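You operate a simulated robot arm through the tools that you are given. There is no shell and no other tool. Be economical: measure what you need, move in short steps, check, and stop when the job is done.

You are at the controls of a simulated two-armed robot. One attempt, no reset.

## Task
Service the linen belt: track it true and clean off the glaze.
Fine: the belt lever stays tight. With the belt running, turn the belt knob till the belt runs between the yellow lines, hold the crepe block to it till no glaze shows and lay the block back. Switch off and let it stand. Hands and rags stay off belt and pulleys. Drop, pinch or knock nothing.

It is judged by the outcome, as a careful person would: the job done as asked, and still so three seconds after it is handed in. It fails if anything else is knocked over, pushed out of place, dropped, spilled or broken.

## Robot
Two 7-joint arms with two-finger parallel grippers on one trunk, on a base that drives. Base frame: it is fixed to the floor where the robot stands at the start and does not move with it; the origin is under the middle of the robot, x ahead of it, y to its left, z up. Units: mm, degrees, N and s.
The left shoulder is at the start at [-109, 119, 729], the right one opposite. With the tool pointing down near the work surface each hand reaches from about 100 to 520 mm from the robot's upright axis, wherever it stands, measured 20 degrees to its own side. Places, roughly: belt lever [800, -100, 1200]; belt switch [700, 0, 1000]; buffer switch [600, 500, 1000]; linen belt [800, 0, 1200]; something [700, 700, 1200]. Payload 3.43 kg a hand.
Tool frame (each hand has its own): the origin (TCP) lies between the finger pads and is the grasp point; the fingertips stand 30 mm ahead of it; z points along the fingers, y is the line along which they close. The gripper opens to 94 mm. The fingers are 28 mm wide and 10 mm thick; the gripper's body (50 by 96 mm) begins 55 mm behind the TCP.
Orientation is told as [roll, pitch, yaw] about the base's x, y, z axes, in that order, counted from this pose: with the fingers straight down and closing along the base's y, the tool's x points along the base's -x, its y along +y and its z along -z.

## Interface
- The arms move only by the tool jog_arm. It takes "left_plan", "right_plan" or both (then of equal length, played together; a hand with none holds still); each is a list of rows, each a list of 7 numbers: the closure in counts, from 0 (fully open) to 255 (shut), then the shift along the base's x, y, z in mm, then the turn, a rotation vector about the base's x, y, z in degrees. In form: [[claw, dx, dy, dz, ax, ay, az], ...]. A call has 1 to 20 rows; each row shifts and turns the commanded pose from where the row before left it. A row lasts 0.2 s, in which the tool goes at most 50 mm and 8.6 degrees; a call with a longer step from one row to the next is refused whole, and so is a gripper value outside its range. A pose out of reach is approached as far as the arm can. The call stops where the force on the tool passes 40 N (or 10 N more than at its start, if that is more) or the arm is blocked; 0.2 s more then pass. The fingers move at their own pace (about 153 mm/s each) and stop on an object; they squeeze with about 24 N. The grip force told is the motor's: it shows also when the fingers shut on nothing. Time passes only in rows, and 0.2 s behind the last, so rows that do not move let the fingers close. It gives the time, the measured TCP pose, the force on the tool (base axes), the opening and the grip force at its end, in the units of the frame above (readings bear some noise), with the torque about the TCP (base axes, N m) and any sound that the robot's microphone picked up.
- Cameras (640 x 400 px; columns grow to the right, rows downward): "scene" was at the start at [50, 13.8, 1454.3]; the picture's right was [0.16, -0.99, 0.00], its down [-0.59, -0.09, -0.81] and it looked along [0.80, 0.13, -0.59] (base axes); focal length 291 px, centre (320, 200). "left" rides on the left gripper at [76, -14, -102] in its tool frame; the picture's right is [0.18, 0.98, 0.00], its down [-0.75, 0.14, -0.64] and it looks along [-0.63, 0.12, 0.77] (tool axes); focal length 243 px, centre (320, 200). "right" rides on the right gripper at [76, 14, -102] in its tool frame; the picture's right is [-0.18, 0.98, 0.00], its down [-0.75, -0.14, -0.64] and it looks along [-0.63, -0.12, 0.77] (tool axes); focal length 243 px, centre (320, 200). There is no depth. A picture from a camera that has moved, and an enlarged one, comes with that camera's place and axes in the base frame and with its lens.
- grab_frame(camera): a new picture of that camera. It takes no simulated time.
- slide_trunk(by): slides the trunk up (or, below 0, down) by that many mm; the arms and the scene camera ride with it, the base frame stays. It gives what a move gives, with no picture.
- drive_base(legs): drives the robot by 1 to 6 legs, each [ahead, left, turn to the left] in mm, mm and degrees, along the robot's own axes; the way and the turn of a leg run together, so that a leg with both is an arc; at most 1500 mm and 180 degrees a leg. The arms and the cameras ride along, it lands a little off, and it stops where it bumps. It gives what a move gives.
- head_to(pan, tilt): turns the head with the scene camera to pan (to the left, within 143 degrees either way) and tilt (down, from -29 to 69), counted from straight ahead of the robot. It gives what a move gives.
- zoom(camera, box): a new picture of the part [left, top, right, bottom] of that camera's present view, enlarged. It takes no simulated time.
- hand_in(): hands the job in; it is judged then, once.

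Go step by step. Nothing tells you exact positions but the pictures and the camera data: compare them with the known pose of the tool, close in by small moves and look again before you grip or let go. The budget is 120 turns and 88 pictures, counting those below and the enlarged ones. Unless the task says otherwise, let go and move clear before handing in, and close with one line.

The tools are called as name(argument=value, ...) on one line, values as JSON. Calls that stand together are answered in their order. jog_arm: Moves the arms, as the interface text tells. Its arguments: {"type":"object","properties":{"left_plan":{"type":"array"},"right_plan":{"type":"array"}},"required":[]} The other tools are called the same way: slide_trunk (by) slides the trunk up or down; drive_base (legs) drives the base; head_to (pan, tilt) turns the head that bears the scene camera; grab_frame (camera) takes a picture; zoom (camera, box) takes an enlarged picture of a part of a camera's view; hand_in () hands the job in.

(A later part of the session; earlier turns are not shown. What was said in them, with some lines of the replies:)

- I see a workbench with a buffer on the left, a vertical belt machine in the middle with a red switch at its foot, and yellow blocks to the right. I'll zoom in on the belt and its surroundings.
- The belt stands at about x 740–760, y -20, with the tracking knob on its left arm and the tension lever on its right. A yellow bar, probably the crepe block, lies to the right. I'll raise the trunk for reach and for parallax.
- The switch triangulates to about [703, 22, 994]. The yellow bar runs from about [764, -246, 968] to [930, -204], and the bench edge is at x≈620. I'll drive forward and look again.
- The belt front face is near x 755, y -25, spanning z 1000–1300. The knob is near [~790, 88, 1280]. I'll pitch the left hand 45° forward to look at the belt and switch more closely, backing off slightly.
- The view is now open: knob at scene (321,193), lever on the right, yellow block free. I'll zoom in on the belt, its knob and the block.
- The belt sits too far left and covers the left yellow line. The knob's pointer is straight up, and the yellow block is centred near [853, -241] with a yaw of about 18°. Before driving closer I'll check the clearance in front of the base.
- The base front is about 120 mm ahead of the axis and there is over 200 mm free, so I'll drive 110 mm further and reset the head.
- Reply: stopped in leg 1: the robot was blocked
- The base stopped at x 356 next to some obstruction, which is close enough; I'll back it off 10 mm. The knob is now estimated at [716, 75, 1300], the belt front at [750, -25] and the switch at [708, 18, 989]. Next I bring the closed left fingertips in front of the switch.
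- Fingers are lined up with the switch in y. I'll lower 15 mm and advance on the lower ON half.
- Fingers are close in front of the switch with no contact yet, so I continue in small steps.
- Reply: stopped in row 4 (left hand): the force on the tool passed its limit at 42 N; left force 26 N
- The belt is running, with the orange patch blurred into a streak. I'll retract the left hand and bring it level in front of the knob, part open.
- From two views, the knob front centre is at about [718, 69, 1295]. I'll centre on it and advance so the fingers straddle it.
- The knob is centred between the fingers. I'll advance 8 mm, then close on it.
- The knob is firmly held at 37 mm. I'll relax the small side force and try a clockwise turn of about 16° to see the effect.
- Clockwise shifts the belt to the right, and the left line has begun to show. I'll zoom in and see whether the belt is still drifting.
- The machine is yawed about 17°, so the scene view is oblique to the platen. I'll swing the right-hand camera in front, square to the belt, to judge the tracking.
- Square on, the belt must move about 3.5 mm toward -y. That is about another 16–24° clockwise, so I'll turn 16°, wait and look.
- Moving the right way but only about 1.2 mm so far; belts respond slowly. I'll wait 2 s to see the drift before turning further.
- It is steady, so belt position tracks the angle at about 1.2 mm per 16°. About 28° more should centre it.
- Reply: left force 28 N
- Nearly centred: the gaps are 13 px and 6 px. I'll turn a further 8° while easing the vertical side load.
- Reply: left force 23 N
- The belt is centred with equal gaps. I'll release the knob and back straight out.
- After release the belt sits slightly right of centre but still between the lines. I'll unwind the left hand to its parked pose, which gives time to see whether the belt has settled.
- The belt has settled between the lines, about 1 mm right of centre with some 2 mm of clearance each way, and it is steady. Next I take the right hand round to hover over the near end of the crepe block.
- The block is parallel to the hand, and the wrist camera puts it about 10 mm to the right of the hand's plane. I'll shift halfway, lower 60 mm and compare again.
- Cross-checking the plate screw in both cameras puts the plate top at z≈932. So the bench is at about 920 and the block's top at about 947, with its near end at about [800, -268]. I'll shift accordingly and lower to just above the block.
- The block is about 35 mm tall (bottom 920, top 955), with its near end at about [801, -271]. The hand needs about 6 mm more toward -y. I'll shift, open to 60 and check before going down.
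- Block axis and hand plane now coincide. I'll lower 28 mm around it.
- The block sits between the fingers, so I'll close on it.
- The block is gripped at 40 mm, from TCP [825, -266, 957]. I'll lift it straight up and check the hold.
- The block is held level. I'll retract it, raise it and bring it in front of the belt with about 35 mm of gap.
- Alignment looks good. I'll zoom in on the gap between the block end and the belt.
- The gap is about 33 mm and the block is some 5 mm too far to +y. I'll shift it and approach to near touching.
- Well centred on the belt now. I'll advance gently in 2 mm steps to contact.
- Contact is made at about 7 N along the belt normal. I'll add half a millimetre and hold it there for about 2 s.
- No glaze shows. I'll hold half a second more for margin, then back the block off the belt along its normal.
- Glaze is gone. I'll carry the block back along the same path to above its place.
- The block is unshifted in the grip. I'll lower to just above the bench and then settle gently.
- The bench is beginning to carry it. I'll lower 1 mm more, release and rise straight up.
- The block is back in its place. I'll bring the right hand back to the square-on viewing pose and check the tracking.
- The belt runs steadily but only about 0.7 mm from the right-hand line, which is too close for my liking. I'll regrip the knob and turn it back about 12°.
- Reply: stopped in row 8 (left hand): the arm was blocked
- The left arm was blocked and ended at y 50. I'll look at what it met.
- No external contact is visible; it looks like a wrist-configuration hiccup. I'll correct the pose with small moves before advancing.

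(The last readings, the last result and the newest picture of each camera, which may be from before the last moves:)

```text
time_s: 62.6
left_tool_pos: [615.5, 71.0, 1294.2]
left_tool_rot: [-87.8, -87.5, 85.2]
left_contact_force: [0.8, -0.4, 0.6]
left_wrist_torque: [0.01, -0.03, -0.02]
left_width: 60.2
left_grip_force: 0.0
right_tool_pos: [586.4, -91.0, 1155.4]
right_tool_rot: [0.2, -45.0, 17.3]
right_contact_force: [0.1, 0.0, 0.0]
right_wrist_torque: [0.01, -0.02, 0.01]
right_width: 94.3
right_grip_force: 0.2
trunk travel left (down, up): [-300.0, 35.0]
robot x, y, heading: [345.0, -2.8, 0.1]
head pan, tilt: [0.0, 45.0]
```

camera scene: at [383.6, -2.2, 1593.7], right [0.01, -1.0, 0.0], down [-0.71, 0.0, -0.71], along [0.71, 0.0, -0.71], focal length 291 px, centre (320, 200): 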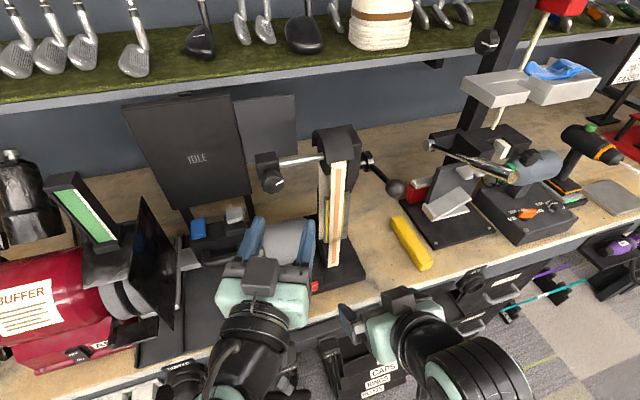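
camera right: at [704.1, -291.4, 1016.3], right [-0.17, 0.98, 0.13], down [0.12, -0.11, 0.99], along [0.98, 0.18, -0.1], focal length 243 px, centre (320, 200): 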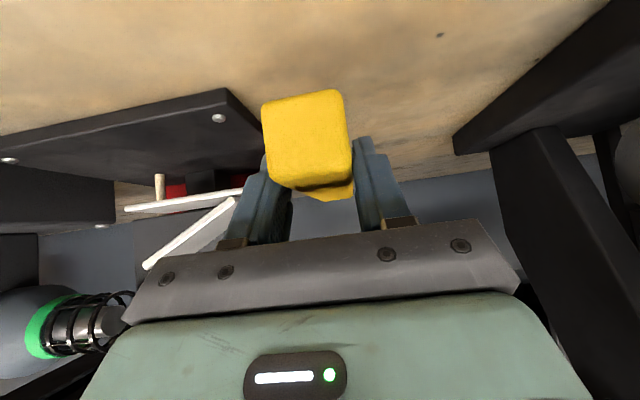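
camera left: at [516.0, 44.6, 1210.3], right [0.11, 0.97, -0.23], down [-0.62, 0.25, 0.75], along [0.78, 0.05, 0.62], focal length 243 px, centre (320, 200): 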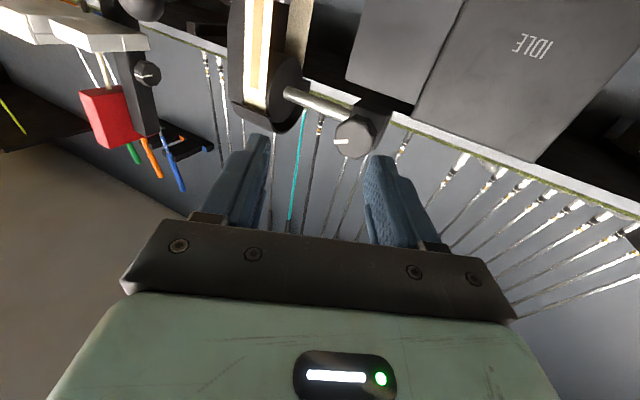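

jog_arm(left_plan=[[92, 15, 0, 0, 0, 0, 0], [92, 20, 0, 0, 0, 0, 0], [92, 20, 0, 0, 0, 0, 0], [92, 18, 0, 0, 0, 0, 0], [92, 10, 0, 0, 0, 0, 0], [92, 0, 0, 0, 0, 0, 0]])

zoom(camera="scene", box=[220, 130, 380, 230])

zoom(camera="left", box=[160, 0, 480, 250])

```text
time_s: 64.0
left_tool_pos: [697.4, 72.5, 1297.3]
left_tool_rot: [-95.4, -86.7, 92.0]
left_contact_force: [0.3, 0.9, 0.1]
left_wrist_torque: [0.04, 0.0, 0.02]
left_width: 60.0
left_grip_force: 0.0
right_tool_pos: [587.1, -90.7, 1156.0]
right_tool_rot: [0.3, -45.0, 17.3]
right_contact_force: [0.1, -0.4, 0.5]
right_wrist_torque: [0.02, -0.01, 0.01]
right_width: 94.1
right_grip_force: 0.0
trunk travel left (down, up): [-300.0, 35.0]
robot x, y, heading: [345.8, -0.6, 0.7]
head pan, tilt: [0.0, 45.0]
```

```text
4.00 times, centred on (300, 180) of scene
camera zoom: at [383.5, -1.7, 1593.7], right [0.01, -1.0, 0.0], down [-0.71, 0.0, -0.71], along [0.71, 0.0, -0.71], focal length 1165 px, centre (400, 280)
```

zoom: 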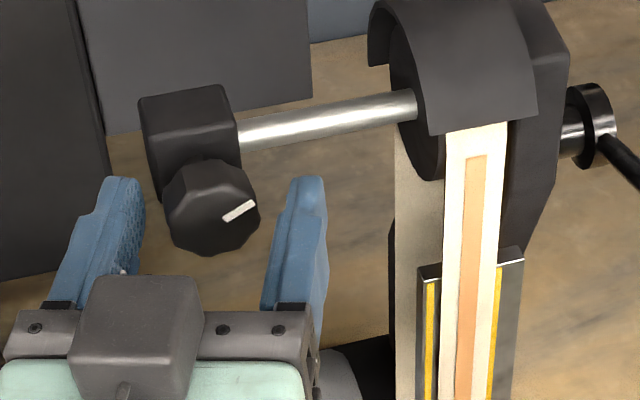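

```text
1.60 times, centred on (320, 125) of left
camera zoom: at [594.1, 59.0, 1222.1], right [0.06, 0.97, -0.24], down [-0.63, 0.22, 0.74], along [0.77, 0.11, 0.63], focal length 388 px, centre (320, 320)
```

zoom: 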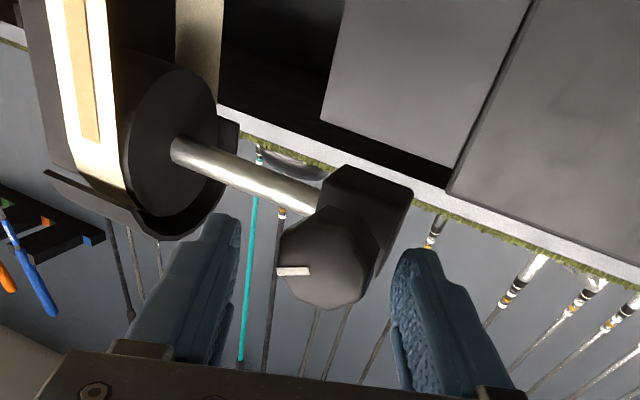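

The knob is centred between the fingers again. I'll advance 8 mm and close.

jog_arm(left_plan=[[92, 4, 0, -1, 0, 0, 0], [92, 4, 0, -1, 0, 0, 0], [150, 0, 0, 0, 0, 0, 0], [255, 0, 0, 0, 0, 0, 0], [255, 0, 0, 0, 0, 0, 0], [255, 0, 0, 0, 0, 0, 0]])

zoom(camera="right", box=[320, 160, 370, 235])

```text
time_s: 65.4
left_tool_pos: [705.6, 73.4, 1296.7]
left_tool_rot: [-94.7, -86.7, 91.9]
left_contact_force: [-2.2, 5.7, 10.1]
left_wrist_torque: [-0.11, 0.26, 0.01]
left_width: 37.5
left_grip_force: 45.6
right_tool_pos: [585.6, -90.6, 1156.2]
right_tool_rot: [0.1, -45.0, 17.3]
right_contact_force: [-0.2, -0.1, -0.2]
right_wrist_torque: [-0.02, 0.0, 0.0]
right_width: 94.0
right_grip_force: 0.0
trunk travel left (down, up): [-300.0, 35.0]
robot x, y, heading: [347.2, 1.3, 0.5]
head pan, tilt: [0.0, 45.0]
```

```text
5.33 times, centred on (345, 198) of right
camera zoom: at [462.6, -114.6, 1175.0], right [-0.17, 0.98, 0.13], down [0.12, -0.11, 0.99], along [0.98, 0.18, -0.1], focal length 1294 px, centre (187, 213)
```

zoom: 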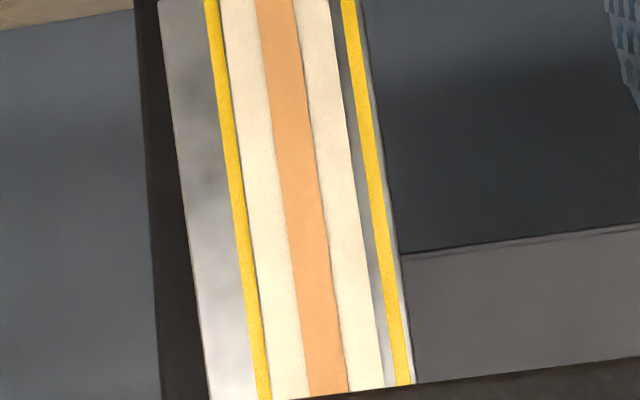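

The belt is now very close to the -y line. I'll turn 15° counter-clockwise and wait 2.5 s.

jog_arm(left_plan=[[255, 0, 0, 0, -4.8, -1.4, 0], [255, 0, 0, 0, -4.8, -1.4, 0], [255, 0, 0, 0, -4.8, -1.4, 0], [255, 0, 0, 0, 0, 0, 0], [255, 0, 0, 0, 0, 0, 0], [255, 0, 0, 0, 0, 0, 0], [255, 0, 0, 0, 0, 0, 0], [255, 0, 0, 0, 0, 0, 0], [255, 0, 0, 0, 0, 0, 0], [255, 0, 0, 0, 0, 0, 0], [255, 0, 0, 0, 0, 0, 0], [255, 0, 0, 0, 0, 0, 0], [255, 0, 0, 0, 0, 0, 0], [255, 0, 0, 0, 0, 0, 0], [255, 0, 0, 0, 0, 0, 0]])

zoom(camera="right", box=[320, 160, 370, 235])

```text
time_s: 68.6
left_tool_pos: [706.1, 73.7, 1294.6]
left_tool_rot: [-106.6, -72.1, 103.8]
left_contact_force: [-3.1, -2.7, 21.9]
left_wrist_torque: [0.05, -0.44, 0.01]
left_width: 37.2
left_grip_force: 45.0
right_tool_pos: [585.4, -92.6, 1155.3]
right_tool_rot: [0.2, -45.1, 17.3]
right_contact_force: [-0.4, -0.2, -0.5]
right_wrist_torque: [0.0, 0.0, -0.02]
right_width: 94.0
right_grip_force: 0.1
trunk travel left (down, up): [-300.0, 35.0]
robot x, y, heading: [344.9, -3.1, 0.2]
head pan, tilt: [0.0, 45.0]
```

```text
5.33 times, centred on (345, 198) of right
camera zoom: at [461.7, -116.1, 1174.8], right [-0.17, 0.98, 0.13], down [0.12, -0.11, 0.99], along [0.98, 0.18, -0.1], focal length 1294 px, centre (187, 213)
```

zoom: 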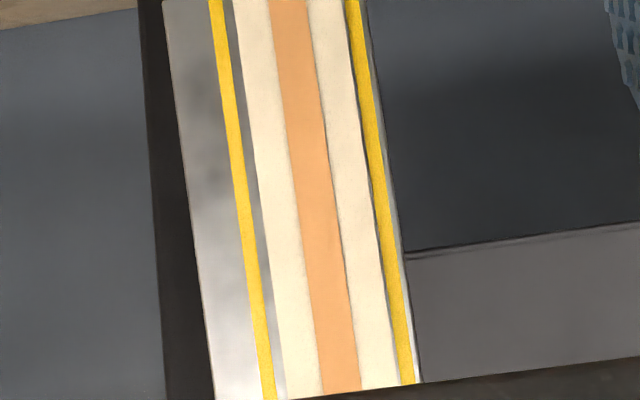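

That overshot a little: gaps are 11 px left and 4 px right. I'll turn 5° clockwise and wait.

jog_arm(left_plan=[[255, 0, 0, 0.5, 2.4, 0.7, 0], [255, 0, 0, 0.5, 2.4, 0.7, 0], [255, 0, 0, 0, 0, 0, 0], [255, 0, 0, 0, 0, 0, 0], [255, 0, 0, 0, 0, 0, 0], [255, 0, 0, 0, 0, 0, 0], [255, 0, 0, 0, 0, 0, 0], [255, 0, 0, 0, 0, 0, 0], [255, 0, 0, 0, 0, 0, 0], [255, 0, 0, 0, 0, 0, 0], [255, 0, 0, 0, 0, 0, 0], [255, 0, 0, 0, 0, 0, 0]])

zoom(camera="right", box=[320, 160, 370, 235])

```text
time_s: 71.2
left_tool_pos: [706.4, 73.3, 1293.9]
left_tool_rot: [-105.8, -77.5, 103.3]
left_contact_force: [2.3, 14.0, 22.3]
left_wrist_torque: [0.05, -0.36, 0.3]
left_width: 37.2
left_grip_force: 44.9
right_tool_pos: [584.8, -89.5, 1154.9]
right_tool_rot: [0.1, -45.1, 17.4]
right_contact_force: [-0.4, -0.2, -0.7]
right_wrist_torque: [-0.01, -0.01, 0.02]
right_width: 93.9
right_grip_force: 0.1
trunk travel left (down, up): [-300.0, 35.0]
robot x, y, heading: [350.4, -2.4, 0.3]
head pan, tilt: [0.0, 45.0]
```

```text
5.33 times, centred on (345, 198) of right
camera zoom: at [462.6, -113.4, 1175.0], right [-0.17, 0.98, 0.13], down [0.12, -0.11, 0.99], along [0.98, 0.18, -0.1], focal length 1294 px, centre (187, 213)
```

zoom: 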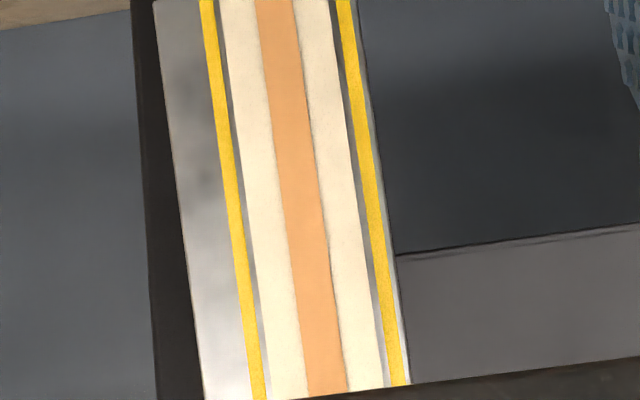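

Centred with equal gaps. I'll release, back out and recheck.

jog_arm(left_plan=[[150, 0, 0, 0, 0, 0, 0], [110, 0, 0, 0, 0, 0, 0], [95, 0, 0, 0, 0, 0, 0], [95, -10, 0, 0, 0, 0, 0], [95, -20, 0, 0, 0, 0, 0], [95, -30, 0, 0, 0, 0, 0], [95, -40, 5, 0, 0, 0, 0], [95, 0, 0, 0, 0, 0, 0], [95, 0, 0, 0, 0, 0, 0], [95, 0, 0, 0, 0, 0, 0], [95, 0, 0, 0, 0, 0, 0], [95, 0, 0, 0, 0, 0, 0]])

zoom(camera="right", box=[320, 160, 370, 235])

```text
time_s: 73.8
left_tool_pos: [606.3, 76.2, 1294.6]
left_tool_rot: [-104.9, -77.9, 102.3]
left_contact_force: [0.0, -0.9, -1.1]
left_wrist_torque: [-0.02, 0.0, -0.03]
left_width: 58.9
left_grip_force: 0.0
right_tool_pos: [586.8, -92.1, 1154.8]
right_tool_rot: [0.2, -45.0, 17.3]
right_contact_force: [-0.3, 0.0, -0.3]
right_wrist_torque: [0.02, 0.02, 0.01]
right_width: 94.1
right_grip_force: 0.1
trunk travel left (down, up): [-300.0, 35.0]
robot x, y, heading: [343.4, -1.4, 0.2]
head pan, tilt: [0.0, 45.0]
```

```text
5.33 times, centred on (345, 198) of right
camera zoom: at [463.2, -115.5, 1174.7], right [-0.17, 0.98, 0.13], down [0.12, -0.11, 0.99], along [0.98, 0.18, -0.1], focal length 1294 px, centre (187, 213)
```

zoom: 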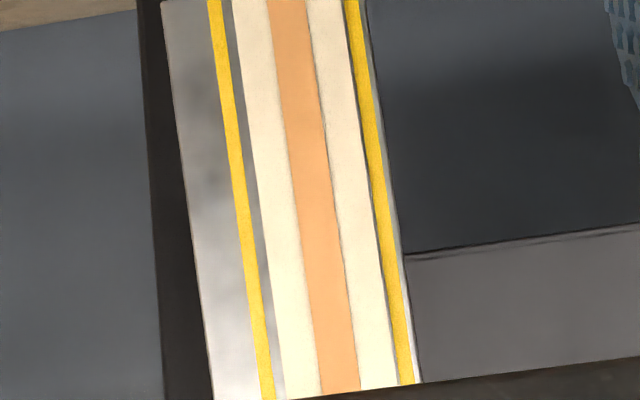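

The belt stays well inside both lines with gaps of about 1.2 and 2.5 mm. Now I'll move the right hand aside and bring the closed left hand down toward the switch.

jog_arm(left_plan=[[95, 0, 0, 0, 4.8, 1.4, 0], [95, 0, 0, 0, 4.8, 1.4, 0], [150, 0, 0, -20, 0, 7.2, 0], [200, 0, 0, -20, 0, 7.2, 0], [255, 0, 0, -20, 0, 7.2, 0], [255, 0, 0, -20, 0, 7.2, 0], [255, 0, 0, -20, 0, 7.2, 0], [255, 0, 0, -20, 0, 7.2, 0], [255, 0, 0, 0, 0, 0, 0]], right_plan=[[0, 0, -20, 0, 0, 0, 0], [0, 0, -40, 0, 0, 0, 0], [0, 0, -40, 0, 0, 0, 0], [0, 0, -20, 0, 0, 0, 0], [0, 0, 0, 0, 0, 0, 0], [0, 0, 0, 0, 0, 0, 0], [0, 0, 0, 0, 0, 0, 0], [0, 0, 0, 0, 0, 0, 0], [0, 0, 0, 0, 0, 0, 0]])

```text
time_s: 75.8
left_tool_pos: [605.9, 76.7, 1173.6]
left_tool_rot: [-5.2, -46.4, 3.4]
left_contact_force: [-0.7, 1.1, -0.1]
left_wrist_torque: [0.02, -0.02, -0.03]
left_width: 0.0
left_grip_force: 24.0
right_tool_pos: [587.1, -213.3, 1156.3]
right_tool_rot: [0.3, -45.0, 17.4]
right_contact_force: [-0.4, -0.3, -0.4]
right_wrist_torque: [-0.01, 0.02, -0.02]
right_width: 94.1
right_grip_force: 0.1
trunk travel left (down, up): [-300.0, 35.0]
robot x, y, heading: [346.8, 0.6, 0.4]
head pan, tilt: [0.0, 45.0]
```

jog_arm(left_plan=[[255, 0, -20, -20, 4.5, 0, -2], [255, 0, -20, -40, 0, 0, 0], [255, 0, -19.5, -45, 0, 0, 0], [255, 10, 0, -40, 0, 0, 0], [255, 20, 0, -23, 0, 0, 0], [255, 0, 0, 0, 0, 0, 0]])

grab_frame(camera="left")

zoom(camera="scene", box=[270, 240, 370, 320])

```text
time_s: 77.4
left_tool_pos: [619.7, -10.1, 1013.1]
left_tool_rot: [-5.1, -45.8, -3.2]
left_contact_force: [-0.3, 0.2, 0.2]
left_wrist_torque: [-0.01, -0.01, -0.04]
left_width: 0.1
left_grip_force: 24.0
right_tool_pos: [588.3, -213.0, 1156.4]
right_tool_rot: [0.2, -45.0, 17.3]
right_contact_force: [-0.2, -0.1, -0.2]
right_wrist_torque: [0.01, 0.05, -0.02]
right_width: 94.0
right_grip_force: 0.0
trunk travel left (down, up): [-300.0, 35.0]
robot x, y, heading: [347.4, -3.4, 0.4]
head pan, tilt: [0.0, 45.0]
stopped in row 6 (left hand): the arm was blocked; the commanded pose is now the measured one
```

```text
13 pictures are left
camera left: at [493.9, -7.8, 1031.0], right [-0.01, 0.98, -0.19], down [0.09, 0.19, 0.98], along [1.0, -0.01, -0.09], focal length 243 px, centre (320, 200)
```

left: 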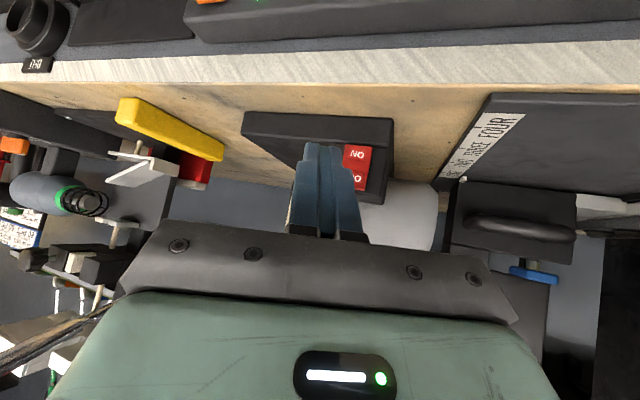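

```text
5.00 times, centred on (320, 280) of scene
camera zoom: at [383.8, -1.9, 1593.7], right [0.01, -1.0, 0.0], down [-0.71, 0.0, -0.71], along [0.71, 0.0, -0.71], focal length 1456 px, centre (320, -200)
```

zoom: 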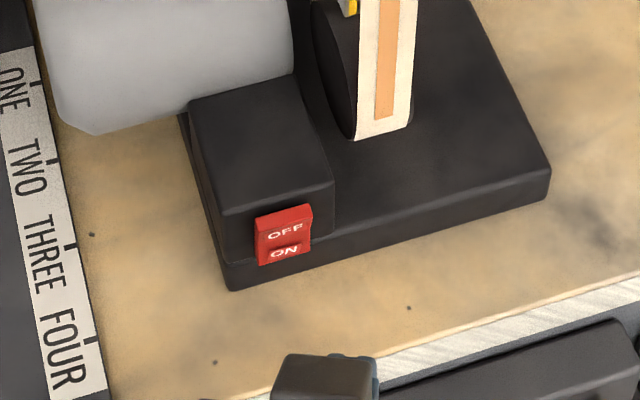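

The arm was again stopped short, at y -10, without any contact visible. I'll correct sideways to the switch with small moves.

jog_arm(left_plan=[[255, 0, 7, 0, 0, 0, 1.5], [255, 0, 7, 0, 0, 0, 1.5], [255, 0, 7, 0, 2, 0, 0], [255, 0, 4, -2, 2, 0, 0], [255, 0, 0, 0, 0, 0, 0]])

```text
time_s: 78.6
left_tool_pos: [619.7, 13.5, 1011.5]
left_tool_rot: [-2.4, -44.7, -2.3]
left_contact_force: [0.2, 0.3, 0.3]
left_wrist_torque: [0.0, -0.02, 0.02]
left_width: 0.3
left_grip_force: 24.2
right_tool_pos: [588.6, -211.1, 1155.4]
right_tool_rot: [0.2, -45.0, 17.3]
right_contact_force: [-0.5, 0.0, 0.6]
right_wrist_torque: [0.04, 0.0, 0.02]
right_width: 94.2
right_grip_force: 0.1
trunk travel left (down, up): [-300.0, 35.0]
robot x, y, heading: [347.1, 1.0, 0.2]
head pan, tilt: [0.0, 45.0]
```

jog_arm(left_plan=[[255, 12, 0.5, -1, 0, 0, 0], [255, 12, 0.5, -1, 0, 0, 0], [255, 10, 0.5, 0, 0, 0, 0], [255, 8, 0, 0, 0, 0, 0], [255, 0, 0, 0, 0, 0, 0]])

zoom(camera="scene", box=[270, 240, 370, 320])

```text
time_s: 79.5
left_tool_pos: [627.0, -28.0, 1023.2]
left_tool_rot: [-2.3, -46.9, -10.1]
left_contact_force: [1.0, -0.7, 0.4]
left_wrist_torque: [-0.01, -0.01, 0.02]
left_width: 0.2
left_grip_force: 24.3
right_tool_pos: [587.1, -211.4, 1154.2]
right_tool_rot: [0.2, -45.0, 17.3]
right_contact_force: [0.4, -0.3, -0.5]
right_wrist_torque: [0.02, -0.01, 0.0]
right_width: 94.0
right_grip_force: 0.0
trunk travel left (down, up): [-300.0, 35.0]
robot x, y, heading: [346.2, 0.8, 0.4]
head pan, tilt: [0.0, 45.0]
stopped in row 4 (left hand): the arm was blocked; the commanded pose is now the measured one
```

```text
5.00 times, centred on (320, 280) of scene
camera zoom: at [383.5, -1.8, 1593.7], right [0.01, -1.0, 0.0], down [-0.71, 0.0, -0.71], along [0.71, 0.0, -0.71], focal length 1456 px, centre (320, -200)
```

zoom: 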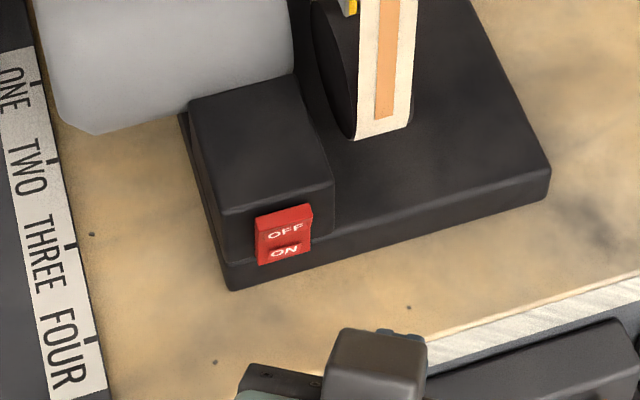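

The left arm is caught near a joint limit in this posture, so I'll retire it to the left and use the right hand, already square to the machine, for the OFF press.

jog_arm(left_plan=[[255, -10, 15, 10, 0, 0, 0], [255, -10, 25, 20, 0, 0, 0], [255, -10, 35, 20, 0, 0, 0], [255, -10, 40, 20, 0, 0, 0], [255, -10, 40, 10, 0, 0, 0], [255, -10, 40, 0, 0, 0, 0], [255, 0, 0, 0, 0, 0, 0]], right_plan=[[255, 0, 0, 0, 0, 0, 0], [255, 0, 0, 0, 0, 0, 0], [255, 0, 0, 0, 0, 0, 0], [255, 0, 0, 0, 0, 0, 0], [255, 0, 0, 0, 0, 0, 0], [255, 0, 0, 0, 0, 0, 0], [255, 0, 0, 0, 0, 0, 0]])

grab_frame(camera="scene")

```text
time_s: 81.1
left_tool_pos: [565.4, 166.2, 1099.7]
left_tool_rot: [-2.0, -47.1, -10.2]
left_contact_force: [0.8, 0.1, 0.5]
left_wrist_torque: [0.01, -0.03, 0.05]
left_width: 0.0
left_grip_force: 23.6
right_tool_pos: [588.0, -212.6, 1156.1]
right_tool_rot: [0.2, -44.9, 17.2]
right_contact_force: [0.6, -0.2, 0.7]
right_wrist_torque: [-0.04, -0.03, 0.04]
right_width: 0.0
right_grip_force: 24.2
trunk travel left (down, up): [-300.0, 35.0]
robot x, y, heading: [344.2, -2.3, 0.3]
head pan, tilt: [0.0, 45.0]
```

```text
10 pictures are left
camera scene: at [383.8, -2.5, 1593.7], right [0.01, -1.0, 0.0], down [-0.71, 0.0, -0.71], along [0.71, 0.0, -0.71], focal length 291 px, centre (320, 200)
```

scene: 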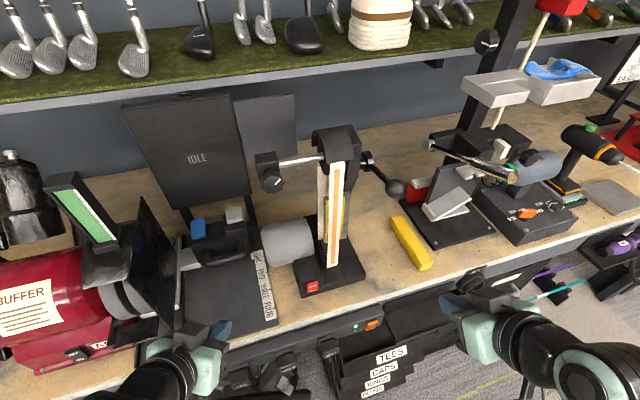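

The left hand is clear. I'll take the right hand, closed, to about 45 mm in front of the OFF half.

jog_arm(right_plan=[[255, 0, 40, 0, 0, 0, 0], [255, 0, 42, 0, 0, 0, 0], [255, 0, 42, -10, 0, 0, 0], [255, 0, 42, -30, 0, 0, 0], [255, 10, 38, -40, 0, 0, 0], [255, 20, 0, -40, 0, 0, 0], [255, 19, 0, -27, 0, 0, 0], [255, 0, 0, 0, 0, 0, 0]])

zoom(camera="scene", box=[270, 240, 370, 320])

```text
refused: row 4 steps farther than a row can; nothing moved
```

```text
5.00 times, centred on (320, 280) of scene
camera zoom: at [383.8, -2.5, 1593.7], right [0.01, -1.0, 0.0], down [-0.71, 0.0, -0.71], along [0.71, 0.0, -0.71], focal length 1456 px, centre (320, -200)
```

zoom: 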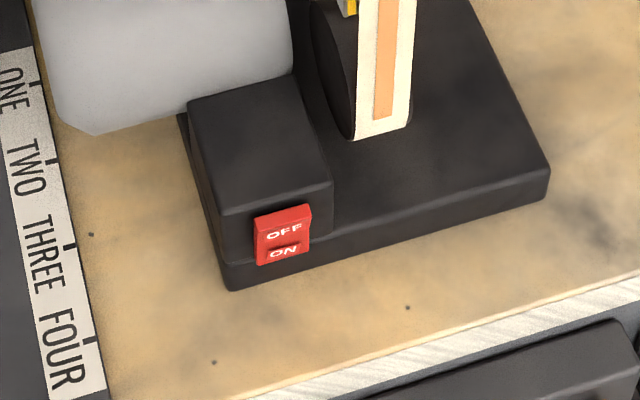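

The plan was refused for one oversized row, so I'll resend it with smaller steps.

jog_arm(right_plan=[[255, 0, 40, 0, 0, 0, 0], [255, 0, 42, 0, 0, 0, 0], [255, 0, 42, -10, 0, 0, 0], [255, 0, 40, -20, 0, 0, 0], [255, 5, 40, -25, 0, 0, 0], [255, 10, 0, -40, 0, 0, 0], [255, 15, 0, -35, 0, 0, 0], [255, 19, 0, -17, 0, 0, 0], [255, 0, 0, 0, 0, 0, 0]])

grab_frame(camera="right")

```text
time_s: 83.1
left_tool_pos: [565.3, 167.3, 1101.1]
left_tool_rot: [-2.1, -47.1, -10.1]
left_contact_force: [-0.1, -1.4, -0.4]
left_wrist_torque: [0.03, 0.02, -0.02]
left_width: 0.1
left_grip_force: 24.1
right_tool_pos: [636.8, -7.4, 1008.5]
right_tool_rot: [0.1, -45.0, 17.3]
right_contact_force: [-0.9, 0.7, 0.3]
right_wrist_torque: [-0.01, 0.01, -0.03]
right_width: 0.0
right_grip_force: 23.8
trunk travel left (down, up): [-300.0, 35.0]
robot x, y, heading: [343.4, -3.3, 0.1]
head pan, tilt: [0.0, 45.0]
```

```text
8 pictures are left
camera right: at [512.8, -30.9, 1027.8], right [-0.17, 0.98, 0.13], down [0.12, -0.11, 0.99], along [0.98, 0.18, -0.1], focal length 243 px, centre (320, 200)
```

right: 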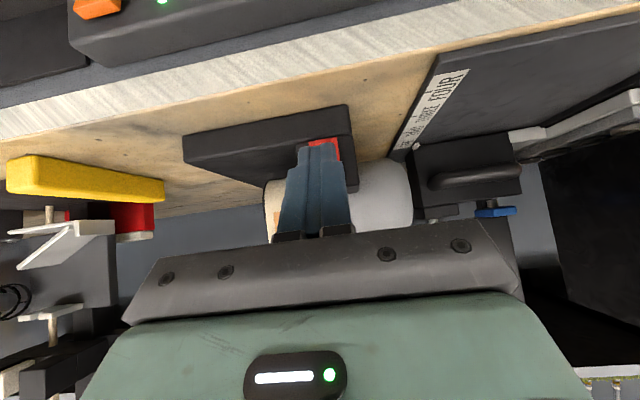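

Lined up with the switch. I'll advance along the switch normal in decreasing steps until it clicks.

jog_arm(right_plan=[[255, 11.5, 3.6, 0, 0, 0, 0], [255, 11.5, 3.6, 0, 0, 0, 0], [255, 7.6, 2.4, 0, 0, 0, 0], [255, 3.8, 1.2, 0, 0, 0, 0], [255, 2.9, 0.9, 0, 0, 0, 0], [255, 1.9, 0.6, 0, 0, 0, 0], [255, 1.9, 0.6, 0, 0, 0, 0], [255, 1.9, 0.6, 0, 0, 0, 0], [255, 1.9, 0.6, 0, 0, 0, 0]])

zoom(camera="scene", box=[280, 150, 380, 310])

```text
time_s: 85.1
left_tool_pos: [565.8, 165.5, 1100.2]
left_tool_rot: [-2.1, -47.0, -10.1]
left_contact_force: [0.6, 0.5, -0.9]
left_wrist_torque: [-0.01, -0.02, 0.0]
left_width: 0.1
left_grip_force: 24.1
right_tool_pos: [680.5, 6.4, 1008.2]
right_tool_rot: [0.2, -45.0, 17.3]
right_contact_force: [0.2, 0.1, 0.7]
right_wrist_torque: [0.0, 0.01, 0.02]
right_width: 0.1
right_grip_force: 24.0
trunk travel left (down, up): [-300.0, 35.0]
robot x, y, heading: [345.1, -5.1, 0.1]
head pan, tilt: [0.0, 45.0]
```

```text
2.50 times, centred on (330, 230) of scene
camera zoom: at [383.5, -1.8, 1593.7], right [0.01, -1.0, 0.0], down [-0.71, 0.0, -0.71], along [0.71, 0.0, -0.71], focal length 728 px, centre (295, 125)
```

zoom: 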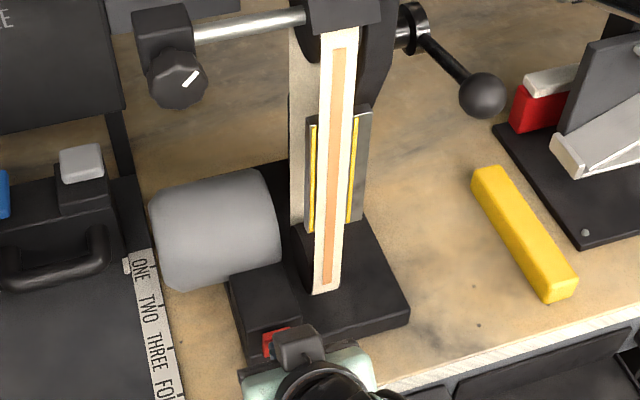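

Still running and no contact yet. I'll keep advancing in 2 mm steps.

jog_arm(right_plan=[[255, 1.9, 0.6, 0, 0, 0, 0], [255, 1.9, 0.6, 0, 0, 0, 0], [255, 1.9, 0.6, 0, 0, 0, 0], [255, 1.4, 0.4, 0, 0, 0, 0]])

```text
time_s: 86.1
left_tool_pos: [565.8, 165.7, 1100.8]
left_tool_rot: [-2.1, -47.1, -10.2]
left_contact_force: [-0.1, 0.7, 0.6]
left_wrist_torque: [-0.02, -0.01, 0.02]
left_width: 0.0
left_grip_force: 23.7
right_tool_pos: [687.3, 7.3, 1008.8]
right_tool_rot: [0.3, -44.9, 17.4]
right_contact_force: [-1.4, -0.3, 1.0]
right_wrist_torque: [0.0, -0.01, 0.03]
right_width: 0.0
right_grip_force: 24.2
trunk travel left (down, up): [-300.0, 35.0]
robot x, y, heading: [347.4, 0.5, 0.3]
head pan, tilt: [0.0, 45.0]
```

jog_arm(right_plan=[[255, 1.4, 0.4, 0, 0, 0, 0], [255, 1.4, 0.4, 0, 0, 0, 0], [255, 1.4, 0.4, 0, 0, 0, 0]])

zoom(camera="scene", box=[280, 150, 380, 310])

```text
time_s: 86.9
left_tool_pos: [562.6, 165.4, 1102.4]
left_tool_rot: [-2.1, -47.3, -10.2]
left_contact_force: [0.6, 0.1, 0.0]
left_wrist_torque: [0.03, 0.04, 0.01]
left_width: 0.0
left_grip_force: 23.7
right_tool_pos: [688.6, 9.3, 1007.7]
right_tool_rot: [0.1, -44.8, 17.4]
right_contact_force: [-30.1, -9.2, 9.2]
right_wrist_torque: [-0.05, 0.11, 0.12]
right_width: 0.0
right_grip_force: 24.1
trunk travel left (down, up): [-300.0, 35.0]
robot x, y, heading: [343.9, -3.3, 0.3]
head pan, tilt: [0.0, 45.0]
```

```text
2.50 times, centred on (330, 230) of scene
camera zoom: at [377.8, -3.3, 1593.8], right [0.01, -1.0, 0.0], down [-0.7, 0.0, -0.71], along [0.71, 0.0, -0.7], focal length 728 px, centre (295, 125)
```

zoom: 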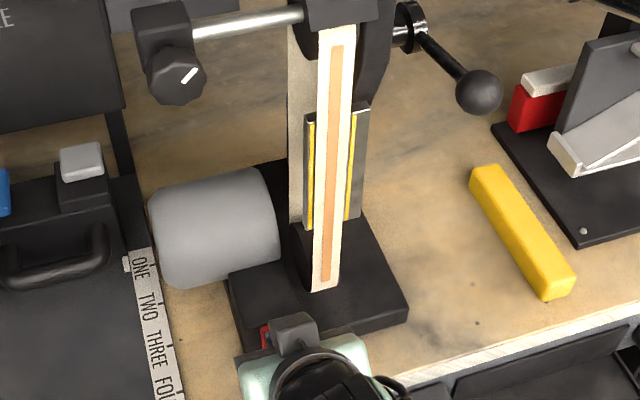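

There is a firm 30 N press on the switch, but the picture may have been taken as it was still coasting. I'll back off, wait and look.

jog_arm(right_plan=[[255, -8, -2.5, 0, 0, 0, 0], [255, -20, -6, 0, 0, 0, 0], [255, -25, -8, 0, 0, 0, 0], [255, 0, 0, 0, 0, 0, 0], [255, 0, 0, 0, 0, 0, 0], [255, 0, 0, 0, 0, 0, 0], [255, 0, 0, 0, 0, 0, 0], [255, 0, 0, 0, 0, 0, 0], [255, 0, 0, 0, 0, 0, 0]])

zoom(camera="scene", box=[280, 150, 380, 310])

```text
time_s: 88.9
left_tool_pos: [565.1, 167.1, 1100.7]
left_tool_rot: [-2.1, -47.0, -10.3]
left_contact_force: [0.4, 0.1, 0.4]
left_wrist_torque: [-0.01, 0.0, -0.01]
left_width: 0.0
left_grip_force: 24.3
right_tool_pos: [641.3, -8.1, 1008.2]
right_tool_rot: [0.3, -45.0, 17.3]
right_contact_force: [-0.2, -0.2, 0.5]
right_wrist_torque: [-0.01, -0.03, 0.03]
right_width: 0.0
right_grip_force: 24.2
trunk travel left (down, up): [-300.0, 35.0]
robot x, y, heading: [348.4, -4.0, 0.4]
head pan, tilt: [0.0, 45.0]
```

```text
2.50 times, centred on (330, 230) of scene
camera zoom: at [383.5, -1.8, 1593.7], right [0.01, -1.0, 0.0], down [-0.71, 0.0, -0.71], along [0.71, 0.0, -0.71], focal length 728 px, centre (295, 125)
```

zoom: 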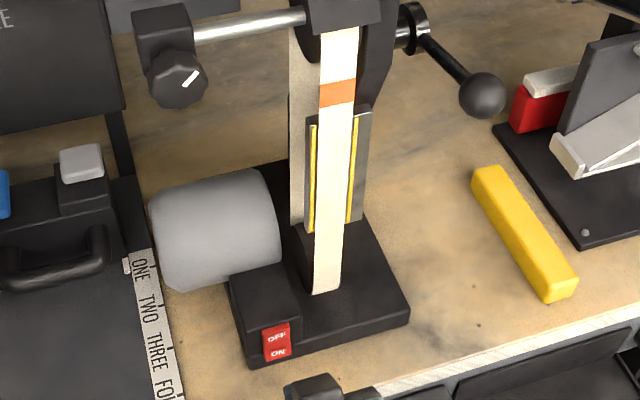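

The switch is off and the belt has stopped; the orange seam is sharp and no glaze shows. I'll move the right hand clear and take a last look.

jog_arm(right_plan=[[255, -30, 0, 20, 0, 0, 0], [255, -20, -20, 40, 0, 0, 0], [255, 0, -30, 35, 0, 0, 0], [255, 0, -40, 20, 0, 0, 0], [255, 0, -45, 10, 0, 0, 0], [255, 0, -40, 0, 0, 0, 0], [255, 0, 0, 0, 0, 0, 0], [255, 0, 0, 0, 0, 0, 0]])

grab_frame(camera="scene")

zoom(camera="scene", box=[310, 120, 370, 280])

```text
time_s: 90.7
left_tool_pos: [565.0, 165.6, 1101.4]
left_tool_rot: [-2.1, -47.0, -10.1]
left_contact_force: [-0.2, 0.1, -0.1]
left_wrist_torque: [-0.02, 0.01, -0.02]
left_width: 0.0
left_grip_force: 24.2
right_tool_pos: [589.5, -180.0, 1133.8]
right_tool_rot: [0.2, -45.0, 17.3]
right_contact_force: [-0.5, 0.6, 0.3]
right_wrist_torque: [-0.03, 0.01, -0.04]
right_width: 0.3
right_grip_force: 24.1
trunk travel left (down, up): [-300.0, 35.0]
robot x, y, heading: [346.5, 0.1, 0.1]
head pan, tilt: [0.0, 45.0]
```

```text
4 pictures are left
camera scene: at [383.5, -2.1, 1593.7], right [0.01, -1.0, 0.0], down [-0.71, 0.0, -0.71], along [0.71, 0.0, -0.71], focal length 291 px, centre (320, 200)
```

scene: 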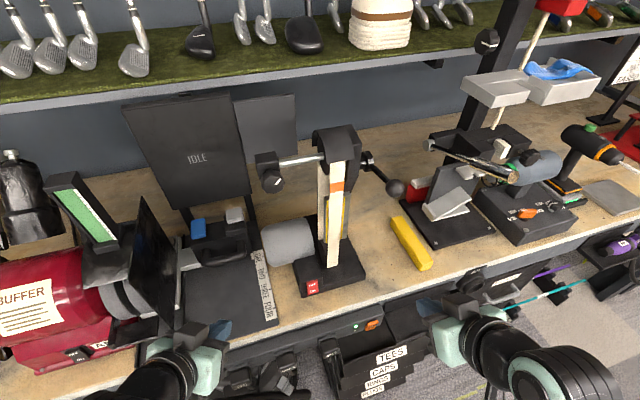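

```text
2.50 times, centred on (340, 200) of scene
camera zoom: at [383.5, -2.1, 1593.7], right [0.01, -1.0, 0.0], down [-0.71, 0.0, -0.71], along [0.71, 0.0, -0.71], focal length 728 px, centre (270, 200)
```

zoom: 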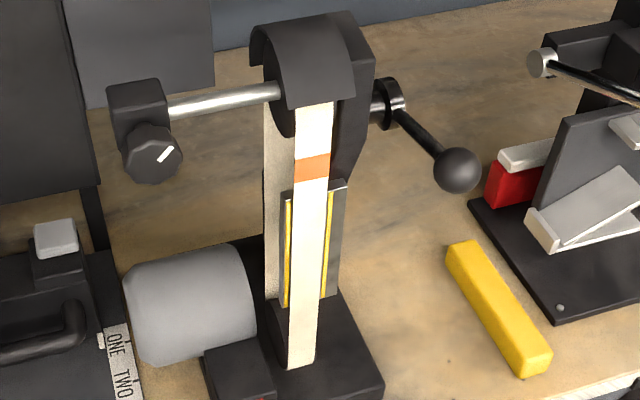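

The belt stands still and clean between the yellow lines. The lever is untouched, the block is back in its place and both hands are clear, so I'm handing in.

hand_in()

```text
The job is handed in.
```

The linen belt now tracks between the yellow lines with no glaze showing, and it is switched off and standing still. The crepe block is back in its place and the lever was left tight. At my last close check, with the belt running, it sat slightly off centre, about 1.2 mm from one line and 2.5 mm from the other. The base was blocked once while driving up to the bench; I backed off 10 mm and saw nothing moved, but did not find what it met.
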